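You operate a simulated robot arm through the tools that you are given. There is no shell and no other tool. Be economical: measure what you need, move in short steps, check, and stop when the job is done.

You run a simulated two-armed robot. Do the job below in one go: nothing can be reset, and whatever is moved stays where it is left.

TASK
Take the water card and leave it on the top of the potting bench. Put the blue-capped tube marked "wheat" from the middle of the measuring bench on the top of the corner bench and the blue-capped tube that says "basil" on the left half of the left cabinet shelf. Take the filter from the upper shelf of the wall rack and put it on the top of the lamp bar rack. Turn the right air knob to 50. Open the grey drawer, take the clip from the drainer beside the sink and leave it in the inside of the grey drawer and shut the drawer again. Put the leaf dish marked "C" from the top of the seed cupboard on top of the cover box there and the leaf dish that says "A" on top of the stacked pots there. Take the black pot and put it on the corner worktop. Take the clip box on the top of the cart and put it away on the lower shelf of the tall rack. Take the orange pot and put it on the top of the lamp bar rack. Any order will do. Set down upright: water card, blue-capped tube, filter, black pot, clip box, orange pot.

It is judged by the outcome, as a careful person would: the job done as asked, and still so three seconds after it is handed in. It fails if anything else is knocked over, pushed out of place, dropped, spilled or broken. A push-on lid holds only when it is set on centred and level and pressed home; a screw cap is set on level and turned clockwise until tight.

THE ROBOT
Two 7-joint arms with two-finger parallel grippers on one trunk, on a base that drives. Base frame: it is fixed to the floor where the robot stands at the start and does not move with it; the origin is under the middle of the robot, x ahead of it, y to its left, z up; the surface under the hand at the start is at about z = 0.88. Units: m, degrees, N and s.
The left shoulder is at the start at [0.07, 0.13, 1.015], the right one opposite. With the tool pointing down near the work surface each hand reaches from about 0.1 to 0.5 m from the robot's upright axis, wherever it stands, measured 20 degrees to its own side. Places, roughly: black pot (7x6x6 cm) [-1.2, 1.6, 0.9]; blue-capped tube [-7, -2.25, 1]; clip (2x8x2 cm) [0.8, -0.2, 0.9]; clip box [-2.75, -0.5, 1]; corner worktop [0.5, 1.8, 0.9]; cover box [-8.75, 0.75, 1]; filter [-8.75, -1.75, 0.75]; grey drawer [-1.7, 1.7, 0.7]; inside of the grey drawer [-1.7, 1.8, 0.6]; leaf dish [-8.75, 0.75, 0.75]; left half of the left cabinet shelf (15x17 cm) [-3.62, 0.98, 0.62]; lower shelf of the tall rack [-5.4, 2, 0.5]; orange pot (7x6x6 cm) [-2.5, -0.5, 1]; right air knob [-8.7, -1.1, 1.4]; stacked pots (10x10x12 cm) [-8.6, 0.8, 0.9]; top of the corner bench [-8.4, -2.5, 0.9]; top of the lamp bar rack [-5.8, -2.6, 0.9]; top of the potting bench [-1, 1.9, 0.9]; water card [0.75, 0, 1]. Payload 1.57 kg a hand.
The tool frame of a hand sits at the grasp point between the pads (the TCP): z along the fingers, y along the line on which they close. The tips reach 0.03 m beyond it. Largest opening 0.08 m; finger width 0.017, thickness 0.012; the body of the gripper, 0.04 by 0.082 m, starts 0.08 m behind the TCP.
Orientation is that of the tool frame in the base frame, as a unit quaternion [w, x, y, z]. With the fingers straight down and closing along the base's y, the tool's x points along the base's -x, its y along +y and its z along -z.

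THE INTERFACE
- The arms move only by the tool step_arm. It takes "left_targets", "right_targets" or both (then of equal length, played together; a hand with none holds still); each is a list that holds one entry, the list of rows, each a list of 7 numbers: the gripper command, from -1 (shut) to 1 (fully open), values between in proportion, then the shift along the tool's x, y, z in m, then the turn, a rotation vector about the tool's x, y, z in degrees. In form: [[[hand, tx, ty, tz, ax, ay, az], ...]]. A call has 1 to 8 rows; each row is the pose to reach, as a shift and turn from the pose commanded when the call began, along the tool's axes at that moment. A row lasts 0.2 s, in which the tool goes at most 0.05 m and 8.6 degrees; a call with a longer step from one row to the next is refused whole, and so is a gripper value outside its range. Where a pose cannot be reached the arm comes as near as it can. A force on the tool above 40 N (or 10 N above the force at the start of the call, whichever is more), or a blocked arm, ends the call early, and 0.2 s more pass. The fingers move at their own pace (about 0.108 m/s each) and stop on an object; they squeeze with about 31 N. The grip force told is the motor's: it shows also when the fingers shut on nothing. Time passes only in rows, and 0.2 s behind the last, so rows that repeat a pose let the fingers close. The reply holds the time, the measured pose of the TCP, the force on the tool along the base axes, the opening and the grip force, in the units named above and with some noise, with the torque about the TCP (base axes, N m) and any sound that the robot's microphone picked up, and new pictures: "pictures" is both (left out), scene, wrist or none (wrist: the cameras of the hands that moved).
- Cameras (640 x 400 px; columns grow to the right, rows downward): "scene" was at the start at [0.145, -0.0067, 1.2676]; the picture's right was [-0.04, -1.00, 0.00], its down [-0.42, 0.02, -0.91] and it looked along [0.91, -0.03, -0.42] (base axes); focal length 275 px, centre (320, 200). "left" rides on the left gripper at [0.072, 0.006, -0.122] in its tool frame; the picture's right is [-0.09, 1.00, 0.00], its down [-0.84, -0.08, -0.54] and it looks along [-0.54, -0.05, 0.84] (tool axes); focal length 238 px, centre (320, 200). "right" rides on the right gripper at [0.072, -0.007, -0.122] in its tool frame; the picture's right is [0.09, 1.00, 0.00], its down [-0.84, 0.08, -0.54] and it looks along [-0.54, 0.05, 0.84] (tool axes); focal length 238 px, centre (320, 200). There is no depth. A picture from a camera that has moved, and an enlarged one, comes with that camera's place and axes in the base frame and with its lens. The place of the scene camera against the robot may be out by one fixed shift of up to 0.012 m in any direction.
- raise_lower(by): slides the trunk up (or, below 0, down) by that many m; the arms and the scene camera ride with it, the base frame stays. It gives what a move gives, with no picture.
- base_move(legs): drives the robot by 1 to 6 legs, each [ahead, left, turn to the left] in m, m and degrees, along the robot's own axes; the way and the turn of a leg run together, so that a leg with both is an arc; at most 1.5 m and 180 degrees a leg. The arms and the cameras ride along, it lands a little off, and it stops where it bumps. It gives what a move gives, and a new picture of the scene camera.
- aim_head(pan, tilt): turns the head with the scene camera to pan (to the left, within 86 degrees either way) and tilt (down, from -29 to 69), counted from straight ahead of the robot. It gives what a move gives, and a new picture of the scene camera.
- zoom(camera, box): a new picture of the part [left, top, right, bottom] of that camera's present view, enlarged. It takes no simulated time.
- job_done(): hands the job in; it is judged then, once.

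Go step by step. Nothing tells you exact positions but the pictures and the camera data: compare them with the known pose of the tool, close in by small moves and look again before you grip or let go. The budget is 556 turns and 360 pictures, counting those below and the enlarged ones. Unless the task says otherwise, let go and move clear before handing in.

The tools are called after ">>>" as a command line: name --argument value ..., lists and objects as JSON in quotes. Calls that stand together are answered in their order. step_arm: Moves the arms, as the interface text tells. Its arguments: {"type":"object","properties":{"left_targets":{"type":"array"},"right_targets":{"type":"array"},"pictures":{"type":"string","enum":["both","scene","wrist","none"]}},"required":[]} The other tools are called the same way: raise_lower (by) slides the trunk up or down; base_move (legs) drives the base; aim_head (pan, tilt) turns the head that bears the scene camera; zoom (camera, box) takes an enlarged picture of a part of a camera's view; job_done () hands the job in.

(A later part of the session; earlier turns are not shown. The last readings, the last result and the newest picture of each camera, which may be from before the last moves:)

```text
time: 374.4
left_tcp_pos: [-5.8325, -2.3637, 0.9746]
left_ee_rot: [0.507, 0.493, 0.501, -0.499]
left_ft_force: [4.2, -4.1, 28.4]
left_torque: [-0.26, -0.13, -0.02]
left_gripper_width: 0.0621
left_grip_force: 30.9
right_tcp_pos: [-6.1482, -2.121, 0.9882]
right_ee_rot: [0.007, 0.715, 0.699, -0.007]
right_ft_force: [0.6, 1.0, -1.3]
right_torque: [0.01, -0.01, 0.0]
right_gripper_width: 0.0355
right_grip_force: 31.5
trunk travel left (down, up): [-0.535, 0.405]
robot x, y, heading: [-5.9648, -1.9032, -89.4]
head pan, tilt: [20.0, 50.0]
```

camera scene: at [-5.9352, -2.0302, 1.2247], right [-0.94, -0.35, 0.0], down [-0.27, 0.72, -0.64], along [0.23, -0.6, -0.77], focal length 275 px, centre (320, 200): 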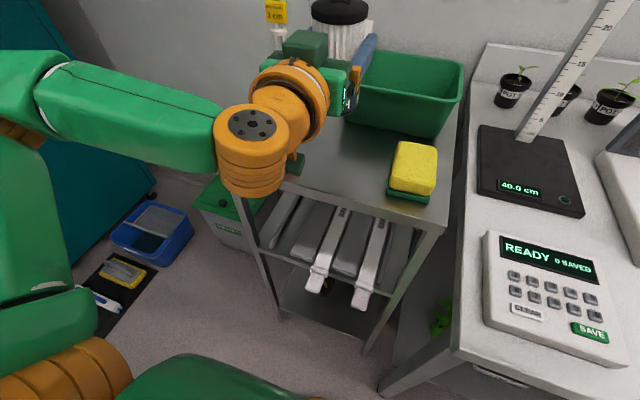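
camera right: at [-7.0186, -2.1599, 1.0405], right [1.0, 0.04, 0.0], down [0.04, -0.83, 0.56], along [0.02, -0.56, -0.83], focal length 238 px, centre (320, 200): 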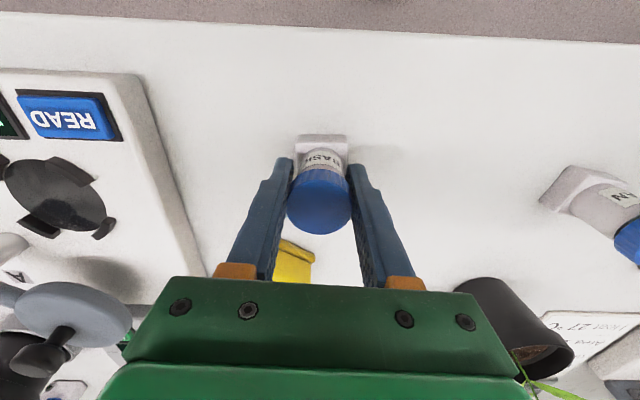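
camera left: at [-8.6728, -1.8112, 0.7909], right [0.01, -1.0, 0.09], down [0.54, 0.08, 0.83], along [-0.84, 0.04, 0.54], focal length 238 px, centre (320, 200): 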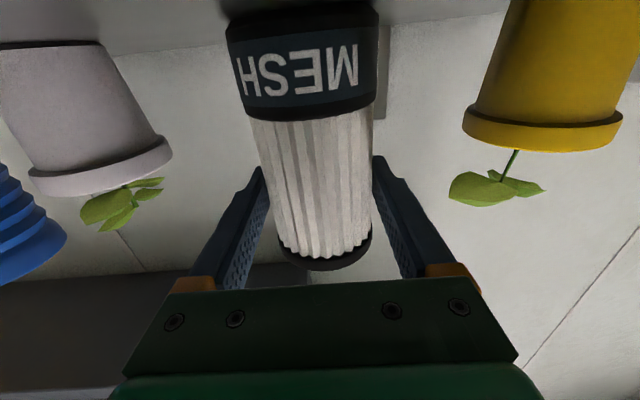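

Filter rests on the rack. Ease 4 mm, open, and back straight out.

>>> raise_lower --by 0.004

>>> step_arm --left_targets '[[[0.85, 0, 0, 0, 0, 0, 0], [0.85, 0, 0, 0, 0, 0, 0], [0.85, 0, 0, 0, 0, 0, 0]]]' --pictures "none"

>>> base_move --legs '[[-0.25, 0, 0]]'

>>> aim_head --pan 10 --tilt 30

```text
time: 374.9
left_tcp_pos: [-5.8321, -2.365, 0.9752]
left_ee_rot: [0.504, 0.496, 0.503, -0.496]
left_ft_force: [1.1, 2.9, 7.1]
left_torque: [-0.05, 0.0, 0.04]
left_gripper_width: 0.0621
left_grip_force: 30.7
right_tcp_pos: [-6.1476, -2.124, 0.9897]
right_ee_rot: [0.008, 0.715, 0.699, -0.007]
right_ft_force: [0.1, -0.9, -0.2]
right_torque: [0.01, 0.0, 0.02]
right_gripper_width: 0.0357
right_grip_force: 30.7
trunk travel left (down, up): [-0.539, 0.401]
robot x, y, heading: [-5.9668, -1.9043, -89.6]
head pan, tilt: [20.0, 50.0]
```

```text
time: 375.7
left_tcp_pos: [-5.8322, -2.3667, 0.9746]
left_ee_rot: [0.505, 0.495, 0.503, -0.497]
left_ft_force: [0.4, -0.2, -0.3]
left_torque: [-0.04, -0.03, 0.0]
left_gripper_width: 0.0737
left_grip_force: 0.1
right_tcp_pos: [-6.1485, -2.1252, 0.9907]
right_ee_rot: [0.007, 0.715, 0.699, -0.006]
right_ft_force: [-0.2, -0.2, -1.6]
right_torque: [-0.02, 0.01, -0.03]
right_gripper_width: 0.0356
right_grip_force: 30.7
trunk travel left (down, up): [-0.539, 0.401]
robot x, y, heading: [-5.9658, -1.9071, -89.3]
head pan, tilt: [20.0, 50.0]
```

```text
time: 377.6
left_tcp_pos: [-5.8355, -2.1157, 0.976]
left_ee_rot: [0.505, 0.495, 0.502, -0.498]
left_ft_force: [-0.9, 0.6, 0.2]
left_torque: [-0.01, -0.03, 0.01]
left_gripper_width: 0.074
left_grip_force: 0.1
right_tcp_pos: [-6.152, -1.8739, 0.9901]
right_ee_rot: [0.007, 0.716, 0.698, -0.007]
right_ft_force: [0.9, -0.2, -1.3]
right_torque: [0.0, -0.01, -0.03]
right_gripper_width: 0.0355
right_grip_force: 31.3
trunk travel left (down, up): [-0.539, 0.401]
robot x, y, heading: [-5.9677, -1.6523, -89.4]
head pan, tilt: [20.0, 50.0]
camera scene: at [-5.938, -1.7779, 1.1167], right [-0.94, -0.35, 0.0], down [-0.27, 0.72, -0.64], along [0.23, -0.6, -0.77], focal length 275 px, centre (320, 200)
```

scene: 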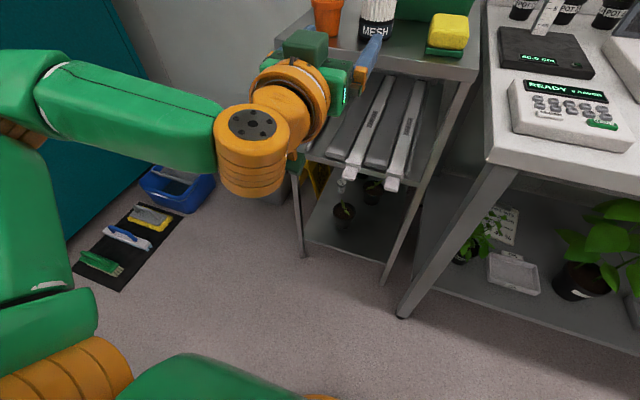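

```text
time: 378.4
left_tcp_pos: [-5.8363, -2.115, 0.9745]
left_ee_rot: [0.504, 0.496, 0.502, -0.498]
left_ft_force: [0.6, 0.2, 0.3]
left_torque: [0.02, -0.02, -0.01]
left_gripper_width: 0.0741
left_grip_force: 0.1
right_tcp_pos: [-6.1513, -1.8745, 0.9913]
right_ee_rot: [0.007, 0.716, 0.698, -0.006]
right_ft_force: [-0.1, 0.3, -0.7]
right_torque: [-0.01, 0.02, -0.01]
right_gripper_width: 0.0357
right_grip_force: 31.5
trunk travel left (down, up): [-0.539, 0.401]
robot x, y, heading: [-5.9699, -1.6513, -89.6]
head pan, tilt: [10.0, 30.0]
camera scene: at [-5.9485, -1.7945, 1.1462], right [-0.98, -0.18, 0.0], down [-0.09, 0.49, -0.87], along [0.16, -0.85, -0.5], focal length 275 px, centre (320, 200)
```

scene: 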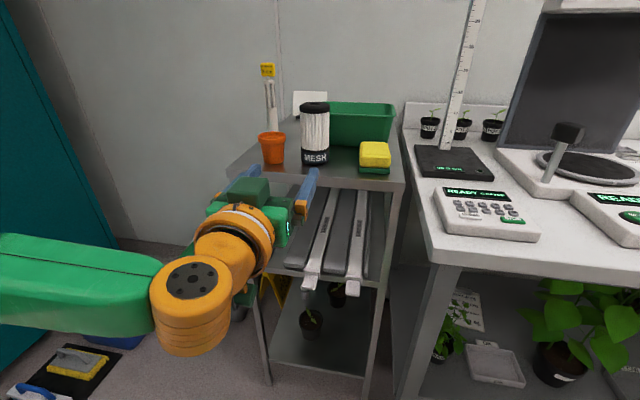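

Filter and pot both stand on the rack. Now restore the left hand to pointing down and travel to the seed cupboard.

>>> step_arm --left_targets '[[[1, 0, 0, -0.01, 0, 8, 0], [1, 0, 0, -0.02, 0, 16, 0], [1, 0, 0, -0.03, 0, 24, 0], [1, 0, 0, -0.04, 0, 32, 0], [1, 0, 0, -0.05, 0, 40, 0], [1, 0, 0, -0.06, 0, 48, 0]]]' --pictures "none"

>>> step_arm --left_targets '[[[1, 0, 0, 0, 0, 8, 0], [1, 0, 0, 0, 0, 16, 0], [1, 0, 0, 0, 0, 24, 0], [1, 0, 0, 0, 0, 32, 0], [1, 0, 0, 0, 0, 40, 0], [1, 0, 0, 0, 0, 42, 0]]]' --pictures "none"

>>> base_move --legs '[[-0.4, 0, 0], [0, 0, -90], [0.9, -0.9, 0], [0.9, -0.9, 0]]'

>>> aim_head --pan 0 --tilt 25

```text
time: 379.8
left_tcp_pos: [-5.8365, -2.0548, 0.9761]
left_ee_rot: [0.255, 0.656, 0.664, -0.253]
left_ft_force: [-0.6, -0.7, 0.2]
left_torque: [-0.03, 0.03, -0.01]
left_gripper_width: 0.0797
left_grip_force: 0.1
right_tcp_pos: [-6.1524, -1.8731, 0.9898]
right_ee_rot: [0.007, 0.716, 0.698, -0.005]
right_ft_force: [0.2, -0.6, 0.4]
right_torque: [0.0, 0.02, 0.07]
right_gripper_width: 0.0353
right_grip_force: 31.3
trunk travel left (down, up): [-0.539, 0.401]
robot x, y, heading: [-5.9695, -1.6495, -89.5]
head pan, tilt: [10.0, 30.0]
```

```text
time: 381.2
left_tcp_pos: [-5.8374, -2.0282, 0.9627]
left_ee_rot: [0.002, 0.703, 0.711, -0.002]
left_ft_force: [0.0, 0.1, 1.3]
left_torque: [0.01, -0.01, 0.01]
left_gripper_width: 0.08
left_grip_force: 0.0
left hand out of reach, approached as far as the arm can: row 5, 6
right_tcp_pos: [-6.1516, -1.8723, 0.9908]
right_ee_rot: [0.007, 0.716, 0.699, -0.006]
right_ft_force: [-0.8, 0.0, 0.0]
right_torque: [-0.03, -0.03, 0.03]
right_gripper_width: 0.0355
right_grip_force: 30.9
trunk travel left (down, up): [-0.539, 0.401]
robot x, y, heading: [-5.9698, -1.6545, -89.4]
head pan, tilt: [10.0, 30.0]
```

```text
time: 399.6
left_tcp_pos: [-8.1952, 0.3912, 0.963]
left_ee_rot: [0.0, 1.0, 0.008, -0.003]
left_ft_force: [0.1, 0.4, -0.4]
left_torque: [0.0, -0.02, 0.02]
left_gripper_width: 0.0802
left_grip_force: 0.0
right_tcp_pos: [-8.038, 0.7056, 0.9904]
right_ee_rot: [0.001, 1.0, -0.011, -0.008]
right_ft_force: [0.3, 0.3, -0.6]
right_torque: [-0.01, 0.02, -0.01]
right_gripper_width: 0.0353
right_grip_force: 30.9
trunk travel left (down, up): [-0.539, 0.401]
robot x, y, heading: [-7.817, 0.5207, -179.3]
head pan, tilt: [10.0, 30.0]
camera scene: at [-7.9534, 0.5027, 1.1462], right [-0.19, 0.98, 0.0], down [0.49, 0.09, -0.87], along [-0.85, -0.16, -0.5], focal length 275 px, centre (320, 200)
```

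scene: 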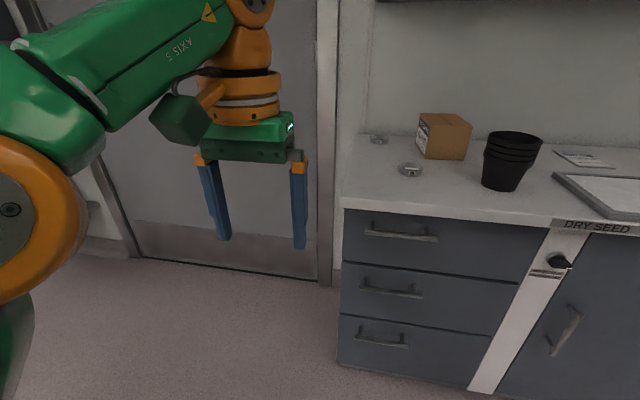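

```text
time: 400.3
left_tcp_pos: [-8.1951, 0.3922, 0.9622]
left_ee_rot: [0.0, 1.0, 0.007, -0.003]
left_ft_force: [0.5, -0.2, 0.7]
left_torque: [0.0, 0.0, 0.0]
left_gripper_width: 0.0798
left_grip_force: 0.0
right_tcp_pos: [-8.0388, 0.7059, 0.9909]
right_ee_rot: [0.001, 1.0, -0.01, -0.009]
right_ft_force: [0.2, 0.3, -0.6]
right_torque: [0.03, 0.03, -0.01]
right_gripper_width: 0.0356
right_grip_force: 31.1
trunk travel left (down, up): [-0.539, 0.401]
robot x, y, heading: [-7.8183, 0.5221, -179.1]
head pan, tilt: [0.0, 25.0]
camera scene: at [-7.9567, 0.5183, 1.1542], right [-0.01, 1.0, 0.0], down [0.42, 0.01, -0.91], along [-0.91, -0.01, -0.42], focal length 275 px, centre (320, 200)
```

scene: 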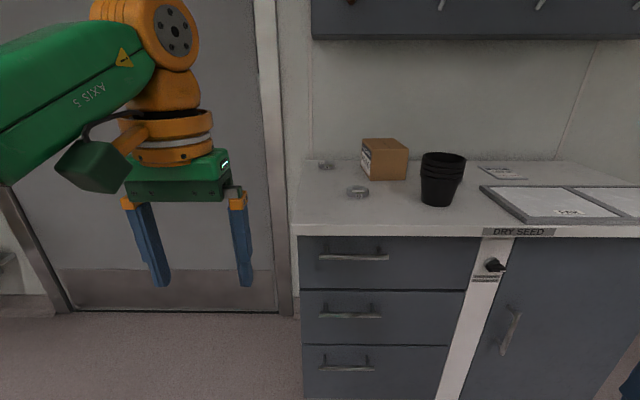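

I see two small leaf dishes, the cardboard cover box and the stacked pots. Zoom.

>>> zoom --camera "scene" --box '[300, 130, 480, 230]'

```text
3.56 times, centred on (390, 180) of scene
camera zoom: at [-7.9567, 0.5183, 1.1542], right [-0.01, 1.0, 0.0], down [0.42, 0.01, -0.91], along [-0.91, -0.01, -0.42], focal length 978 px, centre (71, 271)
```

zoom: 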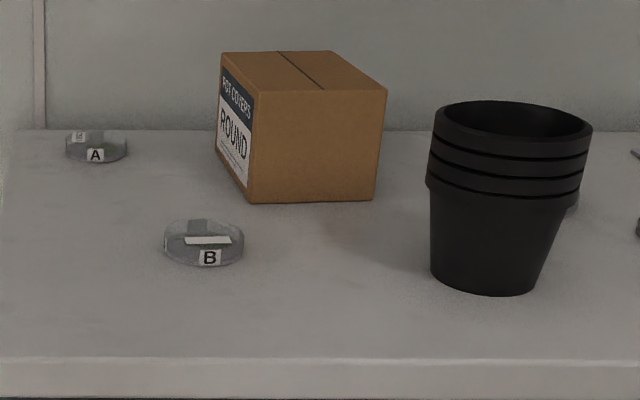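

I see A and B; C must be hidden behind the stacked pots. Raise the trunk for a higher view.

>>> raise_lower --by 0.3

>>> base_move --legs '[[0.1, -0.3, 0]]'

>>> aim_head --pan 0 --tilt 35

```text
time: 403.3
left_tcp_pos: [-8.1945, 0.3909, 1.2621]
left_ee_rot: [0.0, 1.0, 0.008, -0.002]
left_ft_force: [0.0, 0.7, 0.8]
left_torque: [0.02, 0.0, -0.02]
left_gripper_width: 0.08
left_grip_force: 0.0
right_tcp_pos: [-8.0398, 0.7054, 1.29]
right_ee_rot: [0.001, 1.0, -0.01, -0.009]
right_ft_force: [-0.7, 0.8, -0.5]
right_torque: [0.0, 0.02, -0.02]
right_gripper_width: 0.0354
right_grip_force: 30.9
trunk travel left (down, up): [-0.839, 0.101]
robot x, y, heading: [-7.8184, 0.5231, -179.4]
head pan, tilt: [0.0, 25.0]
```

```text
time: 405.4
left_tcp_pos: [-8.2975, 0.6889, 1.2639]
left_ee_rot: [-0.001, 1.0, 0.01, -0.003]
left_ft_force: [0.2, -0.6, 0.0]
left_torque: [0.04, 0.04, -0.01]
left_gripper_width: 0.08
left_grip_force: 0.0
right_tcp_pos: [-8.1425, 1.0033, 1.2898]
right_ee_rot: [0.0, 1.0, -0.009, -0.01]
right_ft_force: [-0.3, -0.5, 0.0]
right_torque: [0.01, 0.02, 0.0]
right_gripper_width: 0.0356
right_grip_force: 31.0
trunk travel left (down, up): [-0.839, 0.101]
robot x, y, heading: [-7.9196, 0.8194, -179.2]
head pan, tilt: [0.0, 25.0]
camera scene: at [-8.0598, 0.8156, 1.4543], right [-0.02, 1.0, 0.0], down [0.42, 0.01, -0.91], along [-0.91, -0.01, -0.42], focal length 275 px, centre (320, 200)
```

scene: 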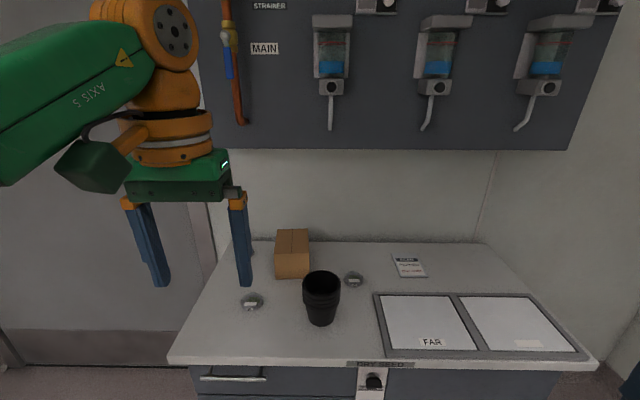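

```text
time: 406.1
left_tcp_pos: [-8.2982, 0.6895, 1.2625]
left_ee_rot: [0.001, 1.0, 0.01, -0.003]
left_ft_force: [-0.2, 0.1, -1.0]
left_torque: [0.01, -0.04, 0.0]
left_gripper_width: 0.0798
left_grip_force: 0.0
right_tcp_pos: [-8.1432, 1.0059, 1.2907]
right_ee_rot: [0.001, 1.0, -0.009, -0.009]
right_ft_force: [0.5, 1.0, -0.5]
right_torque: [-0.01, -0.03, 0.01]
right_gripper_width: 0.0353
right_grip_force: 31.1
trunk travel left (down, up): [-0.839, 0.101]
robot x, y, heading: [-7.919, 0.8239, -179.3]
head pan, tilt: [0.0, 35.0]
camera scene: at [-8.0566, 0.8183, 1.4385], right [-0.02, 1.0, 0.0], down [0.57, 0.01, -0.82], along [-0.82, -0.01, -0.57], focal length 275 px, centre (320, 200)
```

scene: 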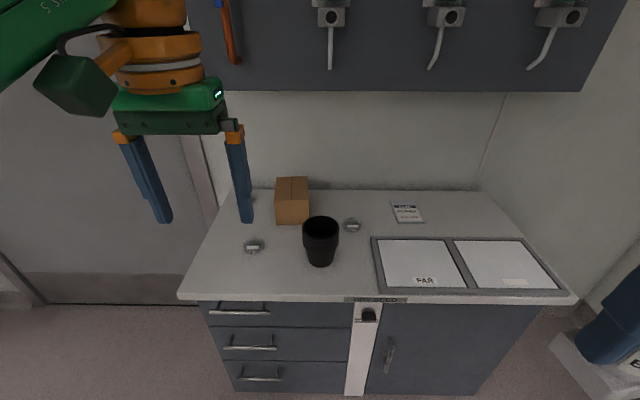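

C is behind the pots. Positions: B (-8.652,0.613), C ≈(-8.76,0.915), A ≈(-8.91,0.533), box top ≈(-8.85,0.715,0.942), pot rim ≈(-8.617,0.814,0.962). Zoom to see the dishes and the pot's inside.

>>> zoom --camera "scene" --box '[230, 160, 390, 280]'

>>> zoom --camera "left" --box '[0, 0, 640, 400]'

```text
3.33 times, centred on (310, 220) of scene
camera zoom: at [-8.0566, 0.8183, 1.4385], right [-0.02, 1.0, 0.0], down [0.57, 0.01, -0.82], along [-0.82, -0.01, -0.57], focal length 917 px, centre (353, 133)
```

zoom: 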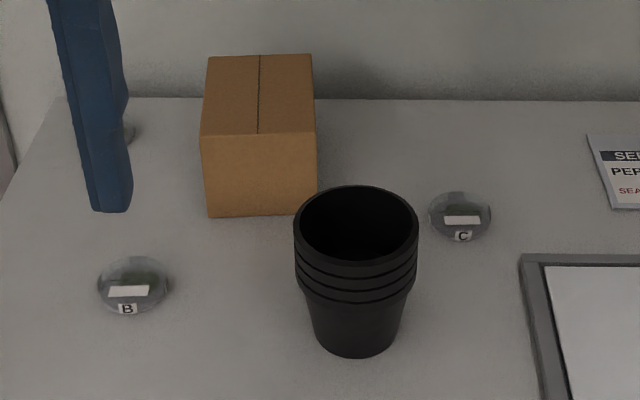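

```text
1.00 times, centred on (320, 200) of left (not enlarged: the box is as wide or as high as the picture)
camera zoom: at [-8.226, 0.6858, 1.3835], right [-0.07, -1.0, 0.0], down [-0.84, 0.06, 0.55], along [-0.54, 0.04, -0.84], focal length 238 px, centre (320, 200)
```

zoom: 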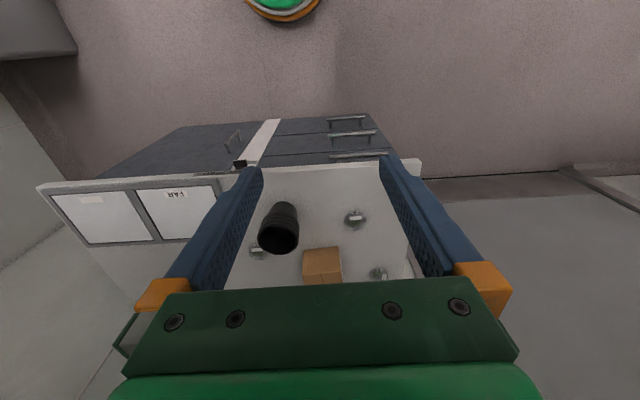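

Pots are upright and open; dishes ~61 mm wide. These are far back, so I'll use a tilted left hand and stand close. First C: lower the trunk, tilt the hand 45°, and move in.

>>> raise_lower --by -0.13

>>> step_arm --left_targets '[[[0.85, -0.01, 0, 0.0, 0, -8, 0], [0.85, -0.02, 0, 0.0, 0, -16, 0], [0.85, -0.03, 0, 0.0, 0, -24, 0], [0.85, -0.04, 0, 0.0, 0, -32, 0], [0.85, -0.05, 0, 0.0, 0, -40, 0], [0.85, -0.06, 0, 0.0, 0, -40, 0]]]' --pictures "none"

>>> base_move --legs '[[0.0, -0.23, 0], [0.25, 0, 0]]'

>>> zoom --camera "left" --box '[0, 0, 640, 400]'

```text
time: 407.7
left_tcp_pos: [-8.2976, 0.6907, 1.1323]
left_ee_rot: [-0.001, 1.0, 0.011, -0.002]
left_ft_force: [0.0, -1.0, -0.4]
left_torque: [0.0, -0.01, 0.02]
left_gripper_width: 0.08
left_grip_force: 0.0
right_tcp_pos: [-8.1439, 1.0048, 1.1609]
right_ee_rot: [0.001, 1.0, -0.009, -0.01]
right_ft_force: [0.7, 0.4, -0.5]
right_torque: [0.03, 0.0, 0.02]
right_gripper_width: 0.0356
right_grip_force: 31.2
trunk travel left (down, up): [-0.709, 0.231]
robot x, y, heading: [-7.9192, 0.8223, -179.0]
head pan, tilt: [0.0, 35.0]
```

```text
time: 409.1
left_tcp_pos: [-8.3606, 0.6897, 1.1308]
left_ee_rot: [0.004, 0.939, 0.01, -0.345]
left_ft_force: [-0.2, -0.2, 0.1]
left_torque: [0.0, -0.01, -0.02]
left_gripper_width: 0.0738
left_grip_force: 0.1
right_tcp_pos: [-8.1441, 1.0053, 1.1618]
right_ee_rot: [0.001, 1.0, -0.009, -0.009]
right_ft_force: [0.6, -0.4, -1.0]
right_torque: [-0.03, -0.04, -0.04]
right_gripper_width: 0.0355
right_grip_force: 31.0
trunk travel left (down, up): [-0.709, 0.231]
robot x, y, heading: [-7.9242, 0.8208, -179.0]
head pan, tilt: [0.0, 35.0]
```

```text
time: 412.3
left_tcp_pos: [-8.6104, 0.9155, 1.133]
left_ee_rot: [0.004, 0.939, 0.011, -0.345]
left_ft_force: [0.3, 0.9, 0.0]
left_torque: [0.0, 0.01, -0.02]
left_gripper_width: 0.0741
left_grip_force: 0.1
right_tcp_pos: [-8.3977, 1.2317, 1.161]
right_ee_rot: [0.0, 1.0, -0.006, -0.01]
right_ft_force: [0.1, 1.2, 0.7]
right_torque: [-0.01, 0.01, 0.02]
right_gripper_width: 0.0357
right_grip_force: 31.0
trunk travel left (down, up): [-0.709, 0.231]
robot x, y, heading: [-8.1769, 1.046, -179.1]
head pan, tilt: [0.0, 35.0]
camera scene: at [-8.3088, 1.0456, 1.3087], right [-0.02, 1.0, 0.0], down [0.57, 0.01, -0.82], along [-0.82, -0.02, -0.57], focal length 275 px, centre (320, 200)
```

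scene: 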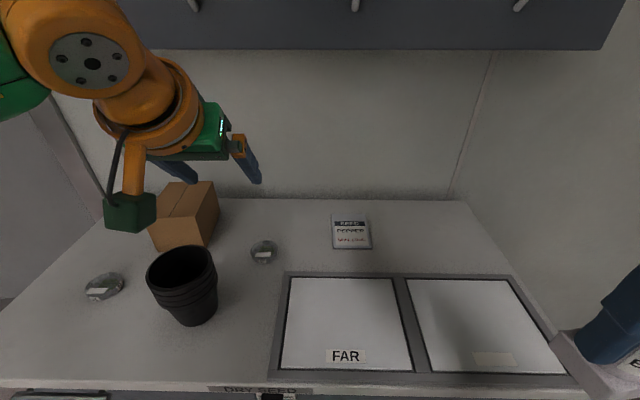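

```text
1.00 times, centred on (320, 200) of left (not enlarged: the box is as wide or as high as the picture)
camera zoom: at [-8.477, 0.9128, 1.1791], right [-0.05, -1.0, 0.06], down [-0.29, 0.07, 0.95], along [-0.96, 0.03, -0.29], focal length 238 px, centre (320, 200)
```

zoom: 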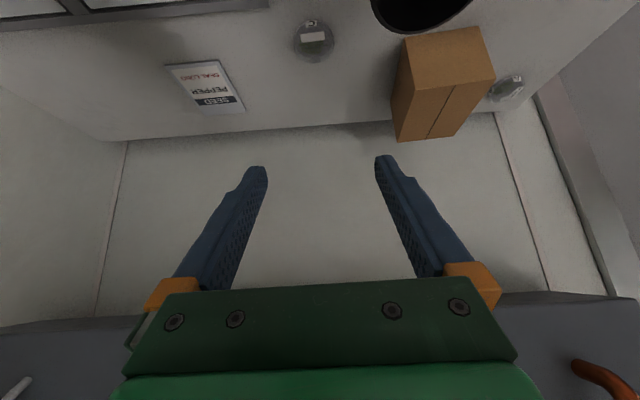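

C is at about (-8.745,0.915). Descend diagonally toward it.

>>> step_arm --left_targets '[[[0.85, 0.011, 0, 0.04, 0, 0, 0], [0.85, 0.022, 0, 0.08, 0, 0, 0], [0.85, 0.033, 0, 0.12, 0, 0, 0], [0.85, 0.044, 0, 0.16, 0, 0, 0], [0.85, 0.055, 0, 0.2, 0, 0, 0], [0.85, 0.064, 0, 0.23, 0, 0, 0], [0.85, 0.064, 0, 0.23, 0, 0, 0]]]' --pictures "both"

```text
time: 413.9
left_tcp_pos: [-8.7112, 0.9145, 0.9152]
left_ee_rot: [0.004, 0.939, 0.011, -0.345]
left_ft_force: [0.3, -0.6, 0.0]
left_torque: [0.01, 0.0, -0.01]
left_gripper_width: 0.0741
left_grip_force: 0.1
right_tcp_pos: [-8.3985, 1.2321, 1.1604]
right_ee_rot: [0.0, 1.0, -0.006, -0.009]
right_ft_force: [0.0, -0.4, -0.2]
right_torque: [0.01, -0.01, 0.02]
right_gripper_width: 0.0356
right_grip_force: 31.1
trunk travel left (down, up): [-0.709, 0.231]
robot x, y, heading: [-8.1724, 1.0498, -178.7]
head pan, tilt: [0.0, 35.0]
camera scene: at [-8.3104, 1.0455, 1.3085], right [-0.02, 1.0, 0.0], down [0.57, 0.01, -0.82], along [-0.82, -0.02, -0.57], focal length 275 px, centre (320, 200)
camera left: at [-8.5779, 0.911, 0.9625], right [-0.05, -1.0, 0.06], down [-0.29, 0.07, 0.95], along [-0.96, 0.03, -0.29], focal length 238 px, centre (320, 200)
```

scene: 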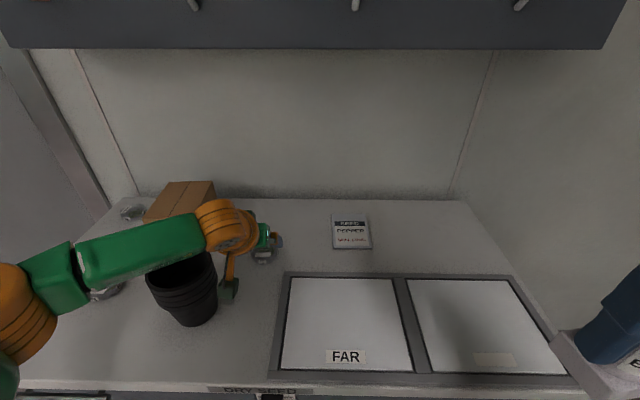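
left: 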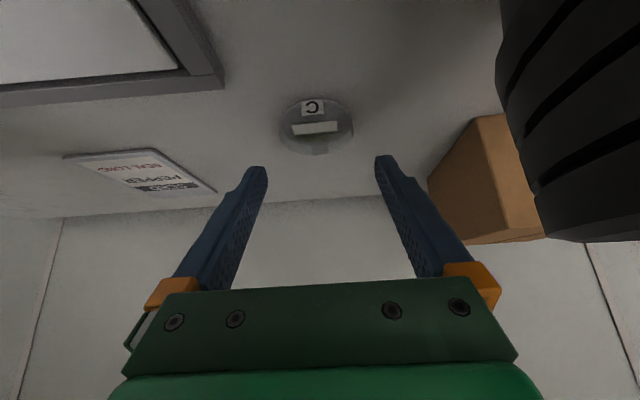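

Well aligned. Final descent to C and grip.

>>> step_arm --left_targets '[[[0.85, 0.008, 0, 0.02, 0, 0, 0], [0.85, 0.0165, 0, 0.039, 0, 0, 0], [0.85, 0.0165, 0, 0.039, 0, 0, 0], [-1, 0.0165, 0, 0.039, 0, 0, 0], [-1, 0.0165, 0, 0.039, 0, 0, 0]]]' --pictures "wrist"

```text
time: 415.1
left_tcp_pos: [-8.725, 0.9131, 0.8763]
left_ee_rot: [0.004, 0.939, 0.011, -0.344]
left_ft_force: [0.3, -0.2, 0.5]
left_torque: [-0.02, -0.03, 0.01]
left_gripper_width: 0.0557
left_grip_force: 31.1
right_tcp_pos: [-8.3981, 1.232, 1.1598]
right_ee_rot: [0.001, 1.0, -0.006, -0.009]
right_ft_force: [0.2, -0.6, -0.5]
right_torque: [0.0, 0.0, 0.02]
right_gripper_width: 0.0356
right_grip_force: 30.7
trunk travel left (down, up): [-0.709, 0.231]
robot x, y, heading: [-8.1782, 1.0521, -178.8]
head pan, tilt: [0.0, 35.0]
camera left: at [-8.5916, 0.9098, 0.9229], right [-0.05, -1.0, 0.06], down [-0.29, 0.07, 0.95], along [-0.96, 0.03, -0.29], focal length 238 px, centre (320, 200)
```

left: 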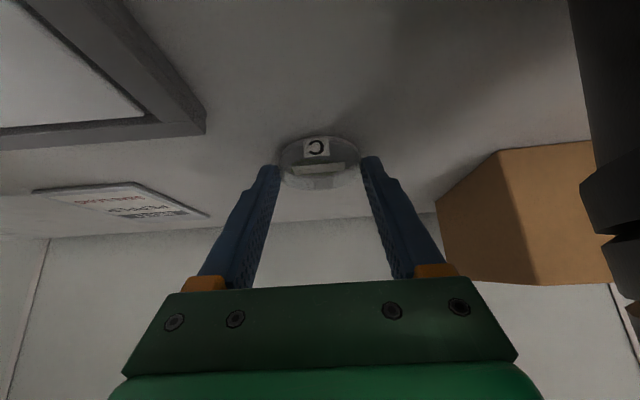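

C gripped. Lift 16 cm, then shift left toward the cover box.

>>> step_arm --left_targets '[[[-1, -0.026, 0, -0.0305, 0, 0, 0], [-1, -0.052, 0, -0.061, 0, 0, 0], [-1, -0.078, 0, -0.0915, 0, 0, 0], [-1, -0.104, 0, -0.122, 0, 0, 0], [-1, -0.104, 0, -0.122, 0, 0, 0]]]' --pictures "none"

>>> base_move --legs '[[0.0, 0.192, 0]]'

>>> zoom --camera "left" --box '[0, 0, 640, 400]'

```text
time: 416.3
left_tcp_pos: [-8.724, 0.9108, 1.0365]
left_ee_rot: [0.004, 0.939, 0.011, -0.345]
left_ft_force: [0.2, -0.4, -0.2]
left_torque: [0.03, 0.01, 0.03]
left_gripper_width: 0.0549
left_grip_force: 30.6
right_tcp_pos: [-8.398, 1.2322, 1.1604]
right_ee_rot: [0.001, 1.0, -0.006, -0.008]
right_ft_force: [0.1, -0.7, 0.2]
right_torque: [-0.04, 0.0, 0.02]
right_gripper_width: 0.0354
right_grip_force: 31.1
trunk travel left (down, up): [-0.709, 0.231]
robot x, y, heading: [-8.1734, 1.0505, -178.6]
head pan, tilt: [0.0, 35.0]
```

```text
time: 417.8
left_tcp_pos: [-8.7177, 0.7246, 1.0352]
left_ee_rot: [0.006, 0.939, 0.014, -0.345]
left_ft_force: [0.3, -0.1, 0.2]
left_torque: [0.01, -0.04, 0.0]
left_gripper_width: 0.0548
left_grip_force: 30.9
right_tcp_pos: [-8.3955, 1.0448, 1.1613]
right_ee_rot: [0.001, 1.0, -0.005, -0.009]
right_ft_force: [0.1, 0.7, -0.4]
right_torque: [0.01, 0.03, -0.01]
right_gripper_width: 0.0357
right_grip_force: 31.0
trunk travel left (down, up): [-0.709, 0.231]
robot x, y, heading: [-8.1719, 0.8631, -178.7]
head pan, tilt: [0.0, 35.0]
camera scene: at [-8.3066, 0.8593, 1.3084], right [-0.02, 1.0, 0.0], down [0.57, 0.01, -0.82], along [-0.82, -0.02, -0.57], focal length 275 px, centre (320, 200)
```

scene: 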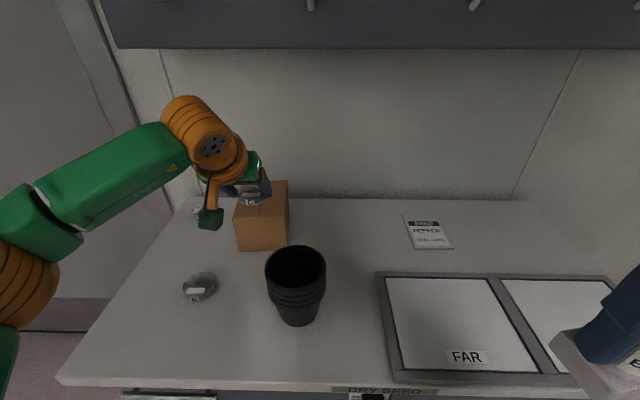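

```text
1.00 times, centred on (320, 200) of left (not enlarged: the box is as wide or as high as the picture)
camera zoom: at [-8.5854, 0.7212, 1.0822], right [-0.04, -1.0, 0.06], down [-0.29, 0.07, 0.95], along [-0.96, 0.02, -0.29], focal length 238 px, centre (320, 200)
```

zoom: 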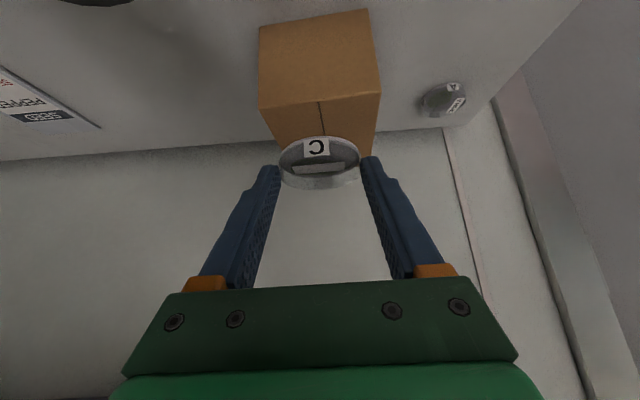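

Box front edge at x≈-8.757, centre y≈0.72. Move the base 5 cm ahead, then the arm over the box centre.

>>> base_move --legs '[[0.055, 0.0, 0]]'

>>> step_arm --left_targets '[[[-1, -0.02, 0, 0.018, 0, 0, 0], [-1, -0.04, 0, 0.036, 0, 0, 0], [-1, -0.022, 0, 0.058, 0, 0, 0], [-1, -0.022, 0, 0.058, 0, 0, 0]]]' --pictures "both"

```text
time: 418.8
left_tcp_pos: [-8.7698, 0.7189, 1.0373]
left_ee_rot: [0.005, 0.938, 0.014, -0.347]
left_ft_force: [0.1, 0.6, 0.7]
left_torque: [-0.02, 0.01, 0.02]
left_gripper_width: 0.0547
left_grip_force: 31.2
right_tcp_pos: [-8.4444, 1.0411, 1.1622]
right_ee_rot: [0.0, 1.0, -0.003, -0.01]
right_ft_force: [0.8, -0.2, 0.1]
right_torque: [0.0, 0.04, 0.02]
right_gripper_width: 0.0356
right_grip_force: 31.5
trunk travel left (down, up): [-0.709, 0.231]
robot x, y, heading: [-8.2221, 0.8647, -178.3]
head pan, tilt: [0.0, 35.0]
camera scene: at [-8.3555, 0.8558, 1.3091], right [-0.03, 1.0, 0.0], down [0.57, 0.01, -0.82], along [-0.82, -0.02, -0.57], focal length 275 px, centre (320, 200)
```

scene: 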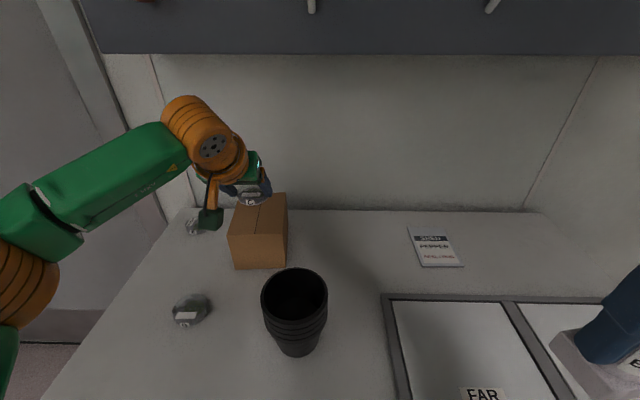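

```text
time: 419.8
left_tcp_pos: [-8.827, 0.717, 1.0059]
left_ee_rot: [0.005, 0.939, 0.014, -0.344]
left_ft_force: [-0.1, 1.3, -0.4]
left_torque: [0.04, -0.01, -0.03]
left_gripper_width: 0.0546
left_grip_force: 30.6
right_tcp_pos: [-8.4492, 1.042, 1.1598]
right_ee_rot: [0.001, 1.0, -0.004, -0.01]
right_ft_force: [-0.6, 0.2, -0.7]
right_torque: [-0.06, 0.01, -0.02]
right_gripper_width: 0.0354
right_grip_force: 31.0
trunk travel left (down, up): [-0.709, 0.231]
robot x, y, heading: [-8.2231, 0.8633, -178.5]
head pan, tilt: [0.0, 35.0]
camera scene: at [-8.3607, 0.8553, 1.3085], right [-0.03, 1.0, 0.0], down [0.57, 0.01, -0.82], along [-0.82, -0.02, -0.57], focal length 275 px, centre (320, 200)
camera left: at [-8.6938, 0.7156, 1.0525], right [-0.04, -1.0, 0.06], down [-0.29, 0.07, 0.95], along [-0.96, 0.02, -0.29], focal length 238 px, centre (320, 200)
```

scene: 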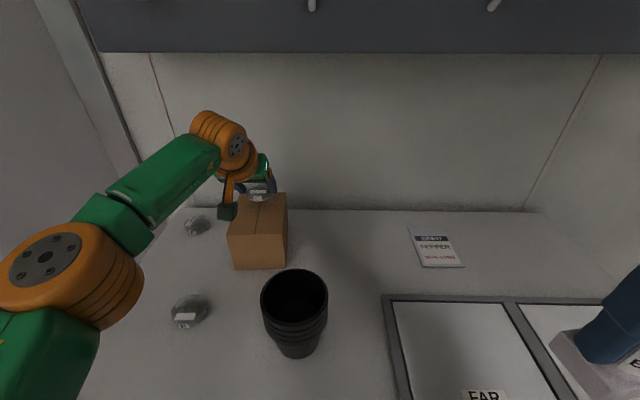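
left: 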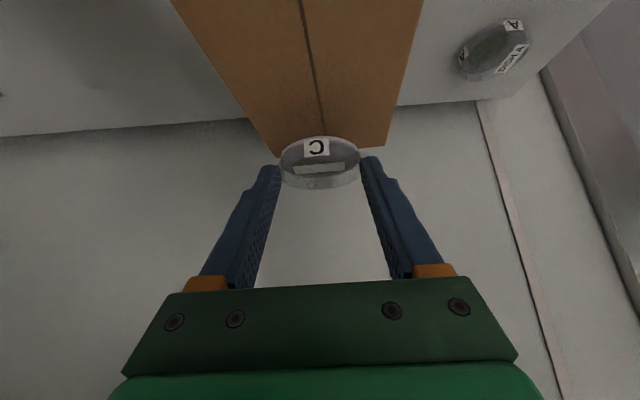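

Dish is centred over the box. Lower until contact.

>>> step_arm --left_targets '[[[-1, 0.0065, 0, 0.0076, 0, 0, 0], [-1, 0.013, 0, 0.0152, 0, 0, 0], [-1, 0.0162, 0, 0.019, 0, 0, 0], [-1, 0.0195, 0, 0.0228, 0, 0, 0]]]' --pictures "wrist"

```text
time: 420.8
left_tcp_pos: [-8.8265, 0.7182, 0.9775]
left_ee_rot: [0.005, 0.938, 0.013, -0.345]
left_ft_force: [-2.8, -0.3, 5.8]
left_torque: [-0.11, 0.15, -0.04]
left_gripper_width: 0.0543
left_grip_force: 30.9
right_tcp_pos: [-8.4485, 1.0421, 1.1605]
right_ee_rot: [0.002, 1.0, -0.003, -0.009]
right_ft_force: [1.0, 0.1, -1.9]
right_torque: [0.0, -0.02, 0.01]
right_gripper_width: 0.0355
right_grip_force: 30.6
trunk travel left (down, up): [-0.709, 0.231]
robot x, y, heading: [-8.2277, 0.8609, -178.4]
head pan, tilt: [0.0, 35.0]
camera left: at [-8.6932, 0.7161, 1.0231], right [-0.04, -1.0, 0.06], down [-0.29, 0.07, 0.96], along [-0.96, 0.02, -0.29], focal length 238 px, centre (320, 200)
```

left: 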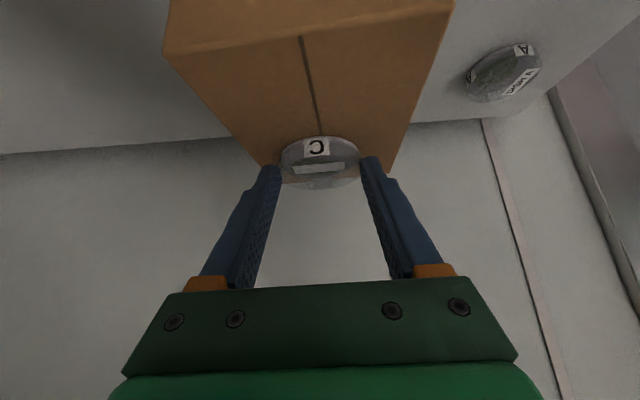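

Contact; dish is well within the top. Release and withdraw.

>>> step_arm --left_targets '[[[-1, -0.0013, 0, -0.0015, 0, 0, 0], [0.85, -0.0013, 0, -0.0015, 0, 0, 0], [0.85, -0.0013, 0, -0.0015, 0, 0, 0], [0.85, -0.0013, 0, -0.0015, 0, 0, 0], [0.85, -0.0013, 0, -0.04, 0, 0, 0], [0.85, -0.0013, 0, -0.085, 0, 0, 0], [0.85, -0.02, 0, -0.12, 0, 0, 0]]]' --pictures "both"

```text
time: 422.4
left_tcp_pos: [-8.7645, 0.721, 1.0793]
left_ee_rot: [0.006, 0.939, 0.014, -0.344]
left_ft_force: [0.0, -0.2, 0.7]
left_torque: [0.01, -0.03, 0.01]
left_gripper_width: 0.0741
left_grip_force: 0.1
right_tcp_pos: [-8.449, 1.0431, 1.1605]
right_ee_rot: [0.002, 1.0, -0.003, -0.009]
right_ft_force: [-0.5, -1.1, -0.8]
right_torque: [-0.03, -0.01, 0.01]
right_gripper_width: 0.0353
right_grip_force: 31.5
trunk travel left (down, up): [-0.709, 0.231]
robot x, y, heading: [-8.2231, 0.8644, -178.8]
head pan, tilt: [0.0, 35.0]
camera scene: at [-8.3606, 0.8564, 1.3085], right [-0.03, 1.0, 0.0], down [0.57, 0.01, -0.82], along [-0.82, -0.02, -0.57], focal length 275 px, centre (320, 200)
camera left: at [-8.6312, 0.7197, 1.1263], right [-0.04, -1.0, 0.06], down [-0.29, 0.07, 0.95], along [-0.96, 0.02, -0.29], focal length 238 px, centre (320, 200)
```

scene: 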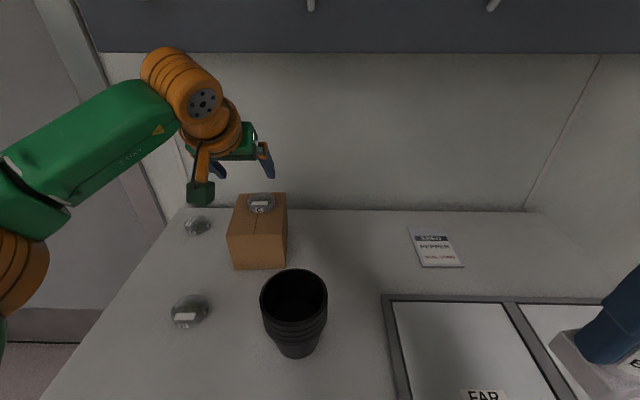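
left: 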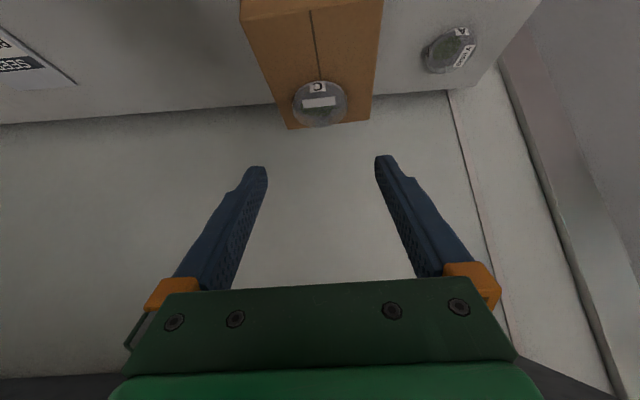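

C rests on the cover box. Now A at about (-8.884,0.54): shift left 18 cm and ahead a little.

>>> base_move --legs '[[0.0, 0.18, 0], [0.025, 0, 0]]'

>>> step_arm --left_targets '[[[0.85, -0.005, 0, 0.045, 0, 0, 0], [0.85, -0.0, 0, 0.09, 0, 0, 0], [0.85, 0.012, 0, 0.13, 0, 0, 0], [0.85, 0.025, 0, 0.165, 0, 0, 0], [0.85, 0.025, 0, 0.165, 0, 0, 0]]]' --pictures "wrist"

```text
time: 424.3
left_tcp_pos: [-8.7829, 0.5436, 1.082]
left_ee_rot: [0.005, 0.938, 0.014, -0.347]
left_ft_force: [1.5, -0.5, 0.6]
left_torque: [0.0, 0.06, 0.01]
left_gripper_width: 0.0741
left_grip_force: 0.1
right_tcp_pos: [-8.4651, 0.8654, 1.1617]
right_ee_rot: [0.002, 1.0, -0.004, -0.011]
right_ft_force: [0.5, 0.3, -1.4]
right_torque: [-0.01, 0.03, 0.0]
right_gripper_width: 0.0357
right_grip_force: 31.0
trunk travel left (down, up): [-0.709, 0.231]
robot x, y, heading: [-8.2467, 0.6841, -178.7]
head pan, tilt: [0.0, 35.0]
camera scene: at [-8.376, 0.6784, 1.3091], right [-0.02, 1.0, 0.0], down [0.57, 0.01, -0.82], along [-0.82, -0.02, -0.57], focal length 275 px, centre (320, 200)
```

scene: 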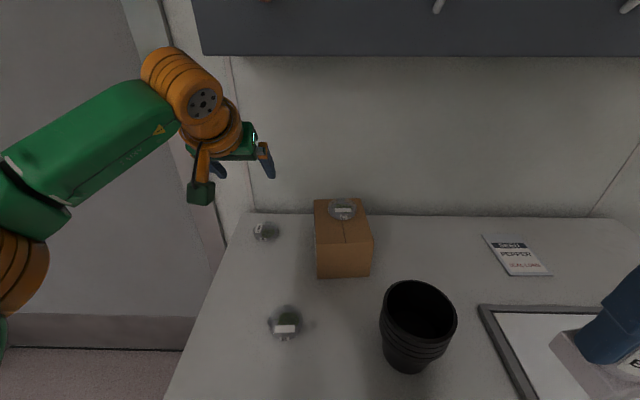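

```text
time: 425.5
left_tcp_pos: [-8.8657, 0.5407, 0.9367]
left_ee_rot: [0.005, 0.939, 0.013, -0.344]
left_ft_force: [-0.1, -0.7, 0.3]
left_torque: [0.04, 0.02, -0.04]
left_gripper_width: 0.0743
left_grip_force: 0.0
left hand out of reach, approached as far as the arm can: row 4, 5
right_tcp_pos: [-8.4694, 0.8626, 1.1613]
right_ee_rot: [0.001, 1.0, -0.004, -0.01]
right_ft_force: [0.7, 0.6, -0.1]
right_torque: [0.02, -0.02, -0.01]
right_gripper_width: 0.0353
right_grip_force: 30.7
trunk travel left (down, up): [-0.709, 0.231]
robot x, y, heading: [-8.2463, 0.6841, -178.5]
head pan, tilt: [0.0, 35.0]
camera left: at [-8.7322, 0.5387, 0.9835], right [-0.04, -1.0, 0.06], down [-0.29, 0.07, 0.95], along [-0.96, 0.02, -0.29], focal length 238 px, centre (320, 200)
```

left: 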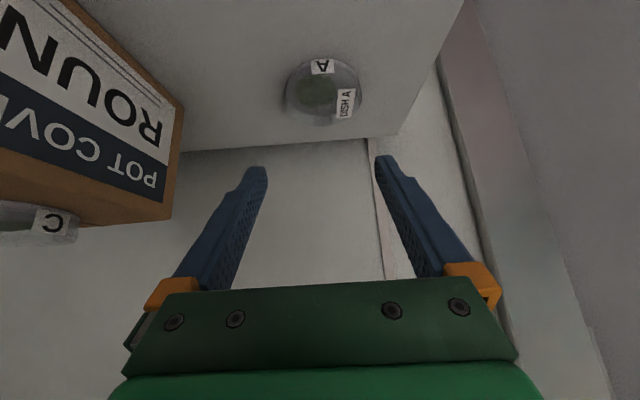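

A is directly below at (-8.878,0.535). Lower with the trunk 6 cm and nudge 5 mm left, then grip.

>>> base_move --legs '[[0.0, 0.006, 0]]'

>>> raise_lower --by -0.045

>>> zoom --camera "left" --box '[0, 0, 640, 400]'

```text
time: 426.2
left_tcp_pos: [-8.8657, 0.536, 0.9376]
left_ee_rot: [0.005, 0.938, 0.013, -0.345]
left_ft_force: [0.8, -0.2, 1.5]
left_torque: [0.02, 0.02, 0.03]
left_gripper_width: 0.074
left_grip_force: 0.0
right_tcp_pos: [-8.4693, 0.8595, 1.1604]
right_ee_rot: [0.002, 1.0, -0.005, -0.009]
right_ft_force: [0.9, -0.4, -0.7]
right_torque: [0.0, 0.0, -0.01]
right_gripper_width: 0.0352
right_grip_force: 31.3
trunk travel left (down, up): [-0.709, 0.231]
robot x, y, heading: [-8.2506, 0.6813, -178.7]
head pan, tilt: [0.0, 35.0]
camera scene: at [-8.3811, 0.6732, 1.3084], right [-0.02, 1.0, 0.0], down [0.57, 0.01, -0.82], along [-0.82, -0.02, -0.57], focal length 275 px, centre (320, 200)
```

scene: 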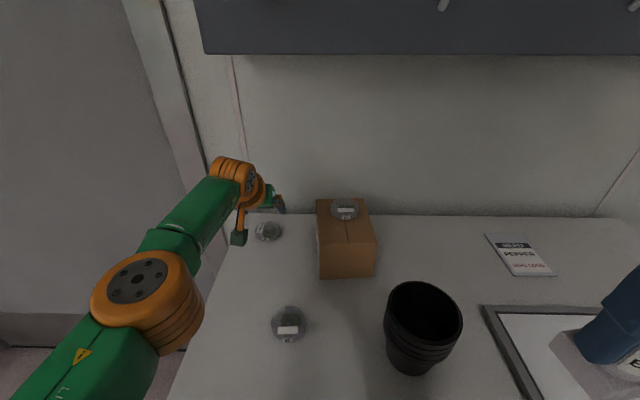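

```text
time: 427.1
left_tcp_pos: [-8.8661, 0.5353, 0.892]
left_ee_rot: [0.005, 0.938, 0.014, -0.345]
left_ft_force: [-0.6, 0.8, -0.2]
left_torque: [0.0, 0.0, 0.01]
left_gripper_width: 0.0741
left_grip_force: 0.1
right_tcp_pos: [-8.4698, 0.8579, 1.1162]
right_ee_rot: [0.001, 1.0, -0.005, -0.01]
right_ft_force: [0.2, 1.0, 0.2]
right_torque: [-0.02, -0.01, -0.01]
right_gripper_width: 0.0353
right_grip_force: 31.8
trunk travel left (down, up): [-0.664, 0.276]
robot x, y, heading: [-8.2456, 0.6788, -178.6]
head pan, tilt: [0.0, 35.0]
```

```text
1.00 times, centred on (320, 200) of left (not enlarged: the box is as wide or as high as the picture)
camera zoom: at [-8.7322, 0.5329, 0.9389], right [-0.04, -1.0, 0.06], down [-0.29, 0.07, 0.95], along [-0.96, 0.02, -0.29], focal length 238 px, centre (320, 200)
```

zoom: 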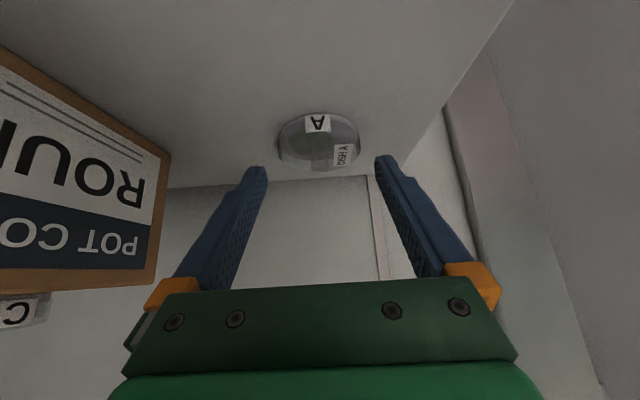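

>>> raise_lower --by -0.016

>>> step_arm --left_targets '[[[-1, 0, 0, 0, 0, 0, 0], [-1, 0, 0, 0, 0, 0, 0], [-1, 0, 0, 0, 0, 0, 0]]]' --pictures "wrist"

```text
time: 427.7
left_tcp_pos: [-8.8657, 0.5353, 0.8762]
left_ee_rot: [0.006, 0.939, 0.015, -0.345]
left_ft_force: [0.5, -0.2, 0.4]
left_torque: [0.0, 0.01, -0.01]
left_gripper_width: 0.0739
left_grip_force: 0.1
right_tcp_pos: [-8.4697, 0.8575, 1.0988]
right_ee_rot: [0.002, 1.0, -0.004, -0.01]
right_ft_force: [-0.4, -0.6, -1.6]
right_torque: [0.01, -0.01, -0.04]
right_gripper_width: 0.0352
right_grip_force: 30.9
trunk travel left (down, up): [-0.648, 0.292]
robot x, y, heading: [-8.2457, 0.6809, -178.7]
head pan, tilt: [0.0, 35.0]
```

```text
time: 428.5
left_tcp_pos: [-8.866, 0.5351, 0.8769]
left_ee_rot: [0.005, 0.939, 0.014, -0.344]
left_ft_force: [-1.0, -0.1, 0.1]
left_torque: [-0.04, 0.06, -0.02]
left_gripper_width: 0.0558
left_grip_force: 31.2
right_tcp_pos: [-8.4705, 0.8576, 1.0992]
right_ee_rot: [0.001, 1.0, -0.004, -0.009]
right_ft_force: [-0.5, 0.1, -0.2]
right_torque: [0.01, -0.01, -0.01]
right_gripper_width: 0.0355
right_grip_force: 30.8
trunk travel left (down, up): [-0.648, 0.292]
robot x, y, heading: [-8.2417, 0.6762, -178.5]
head pan, tilt: [0.0, 35.0]
camera left: at [-8.7323, 0.5331, 0.9229], right [-0.04, -1.0, 0.06], down [-0.29, 0.07, 0.95], along [-0.96, 0.02, -0.29], focal length 238 px, centre (320, 200)
```

left: 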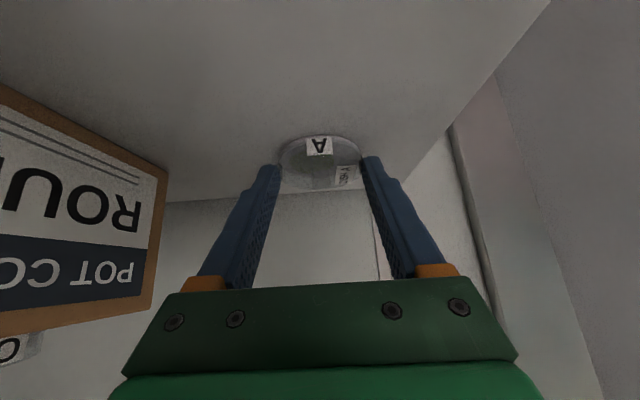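

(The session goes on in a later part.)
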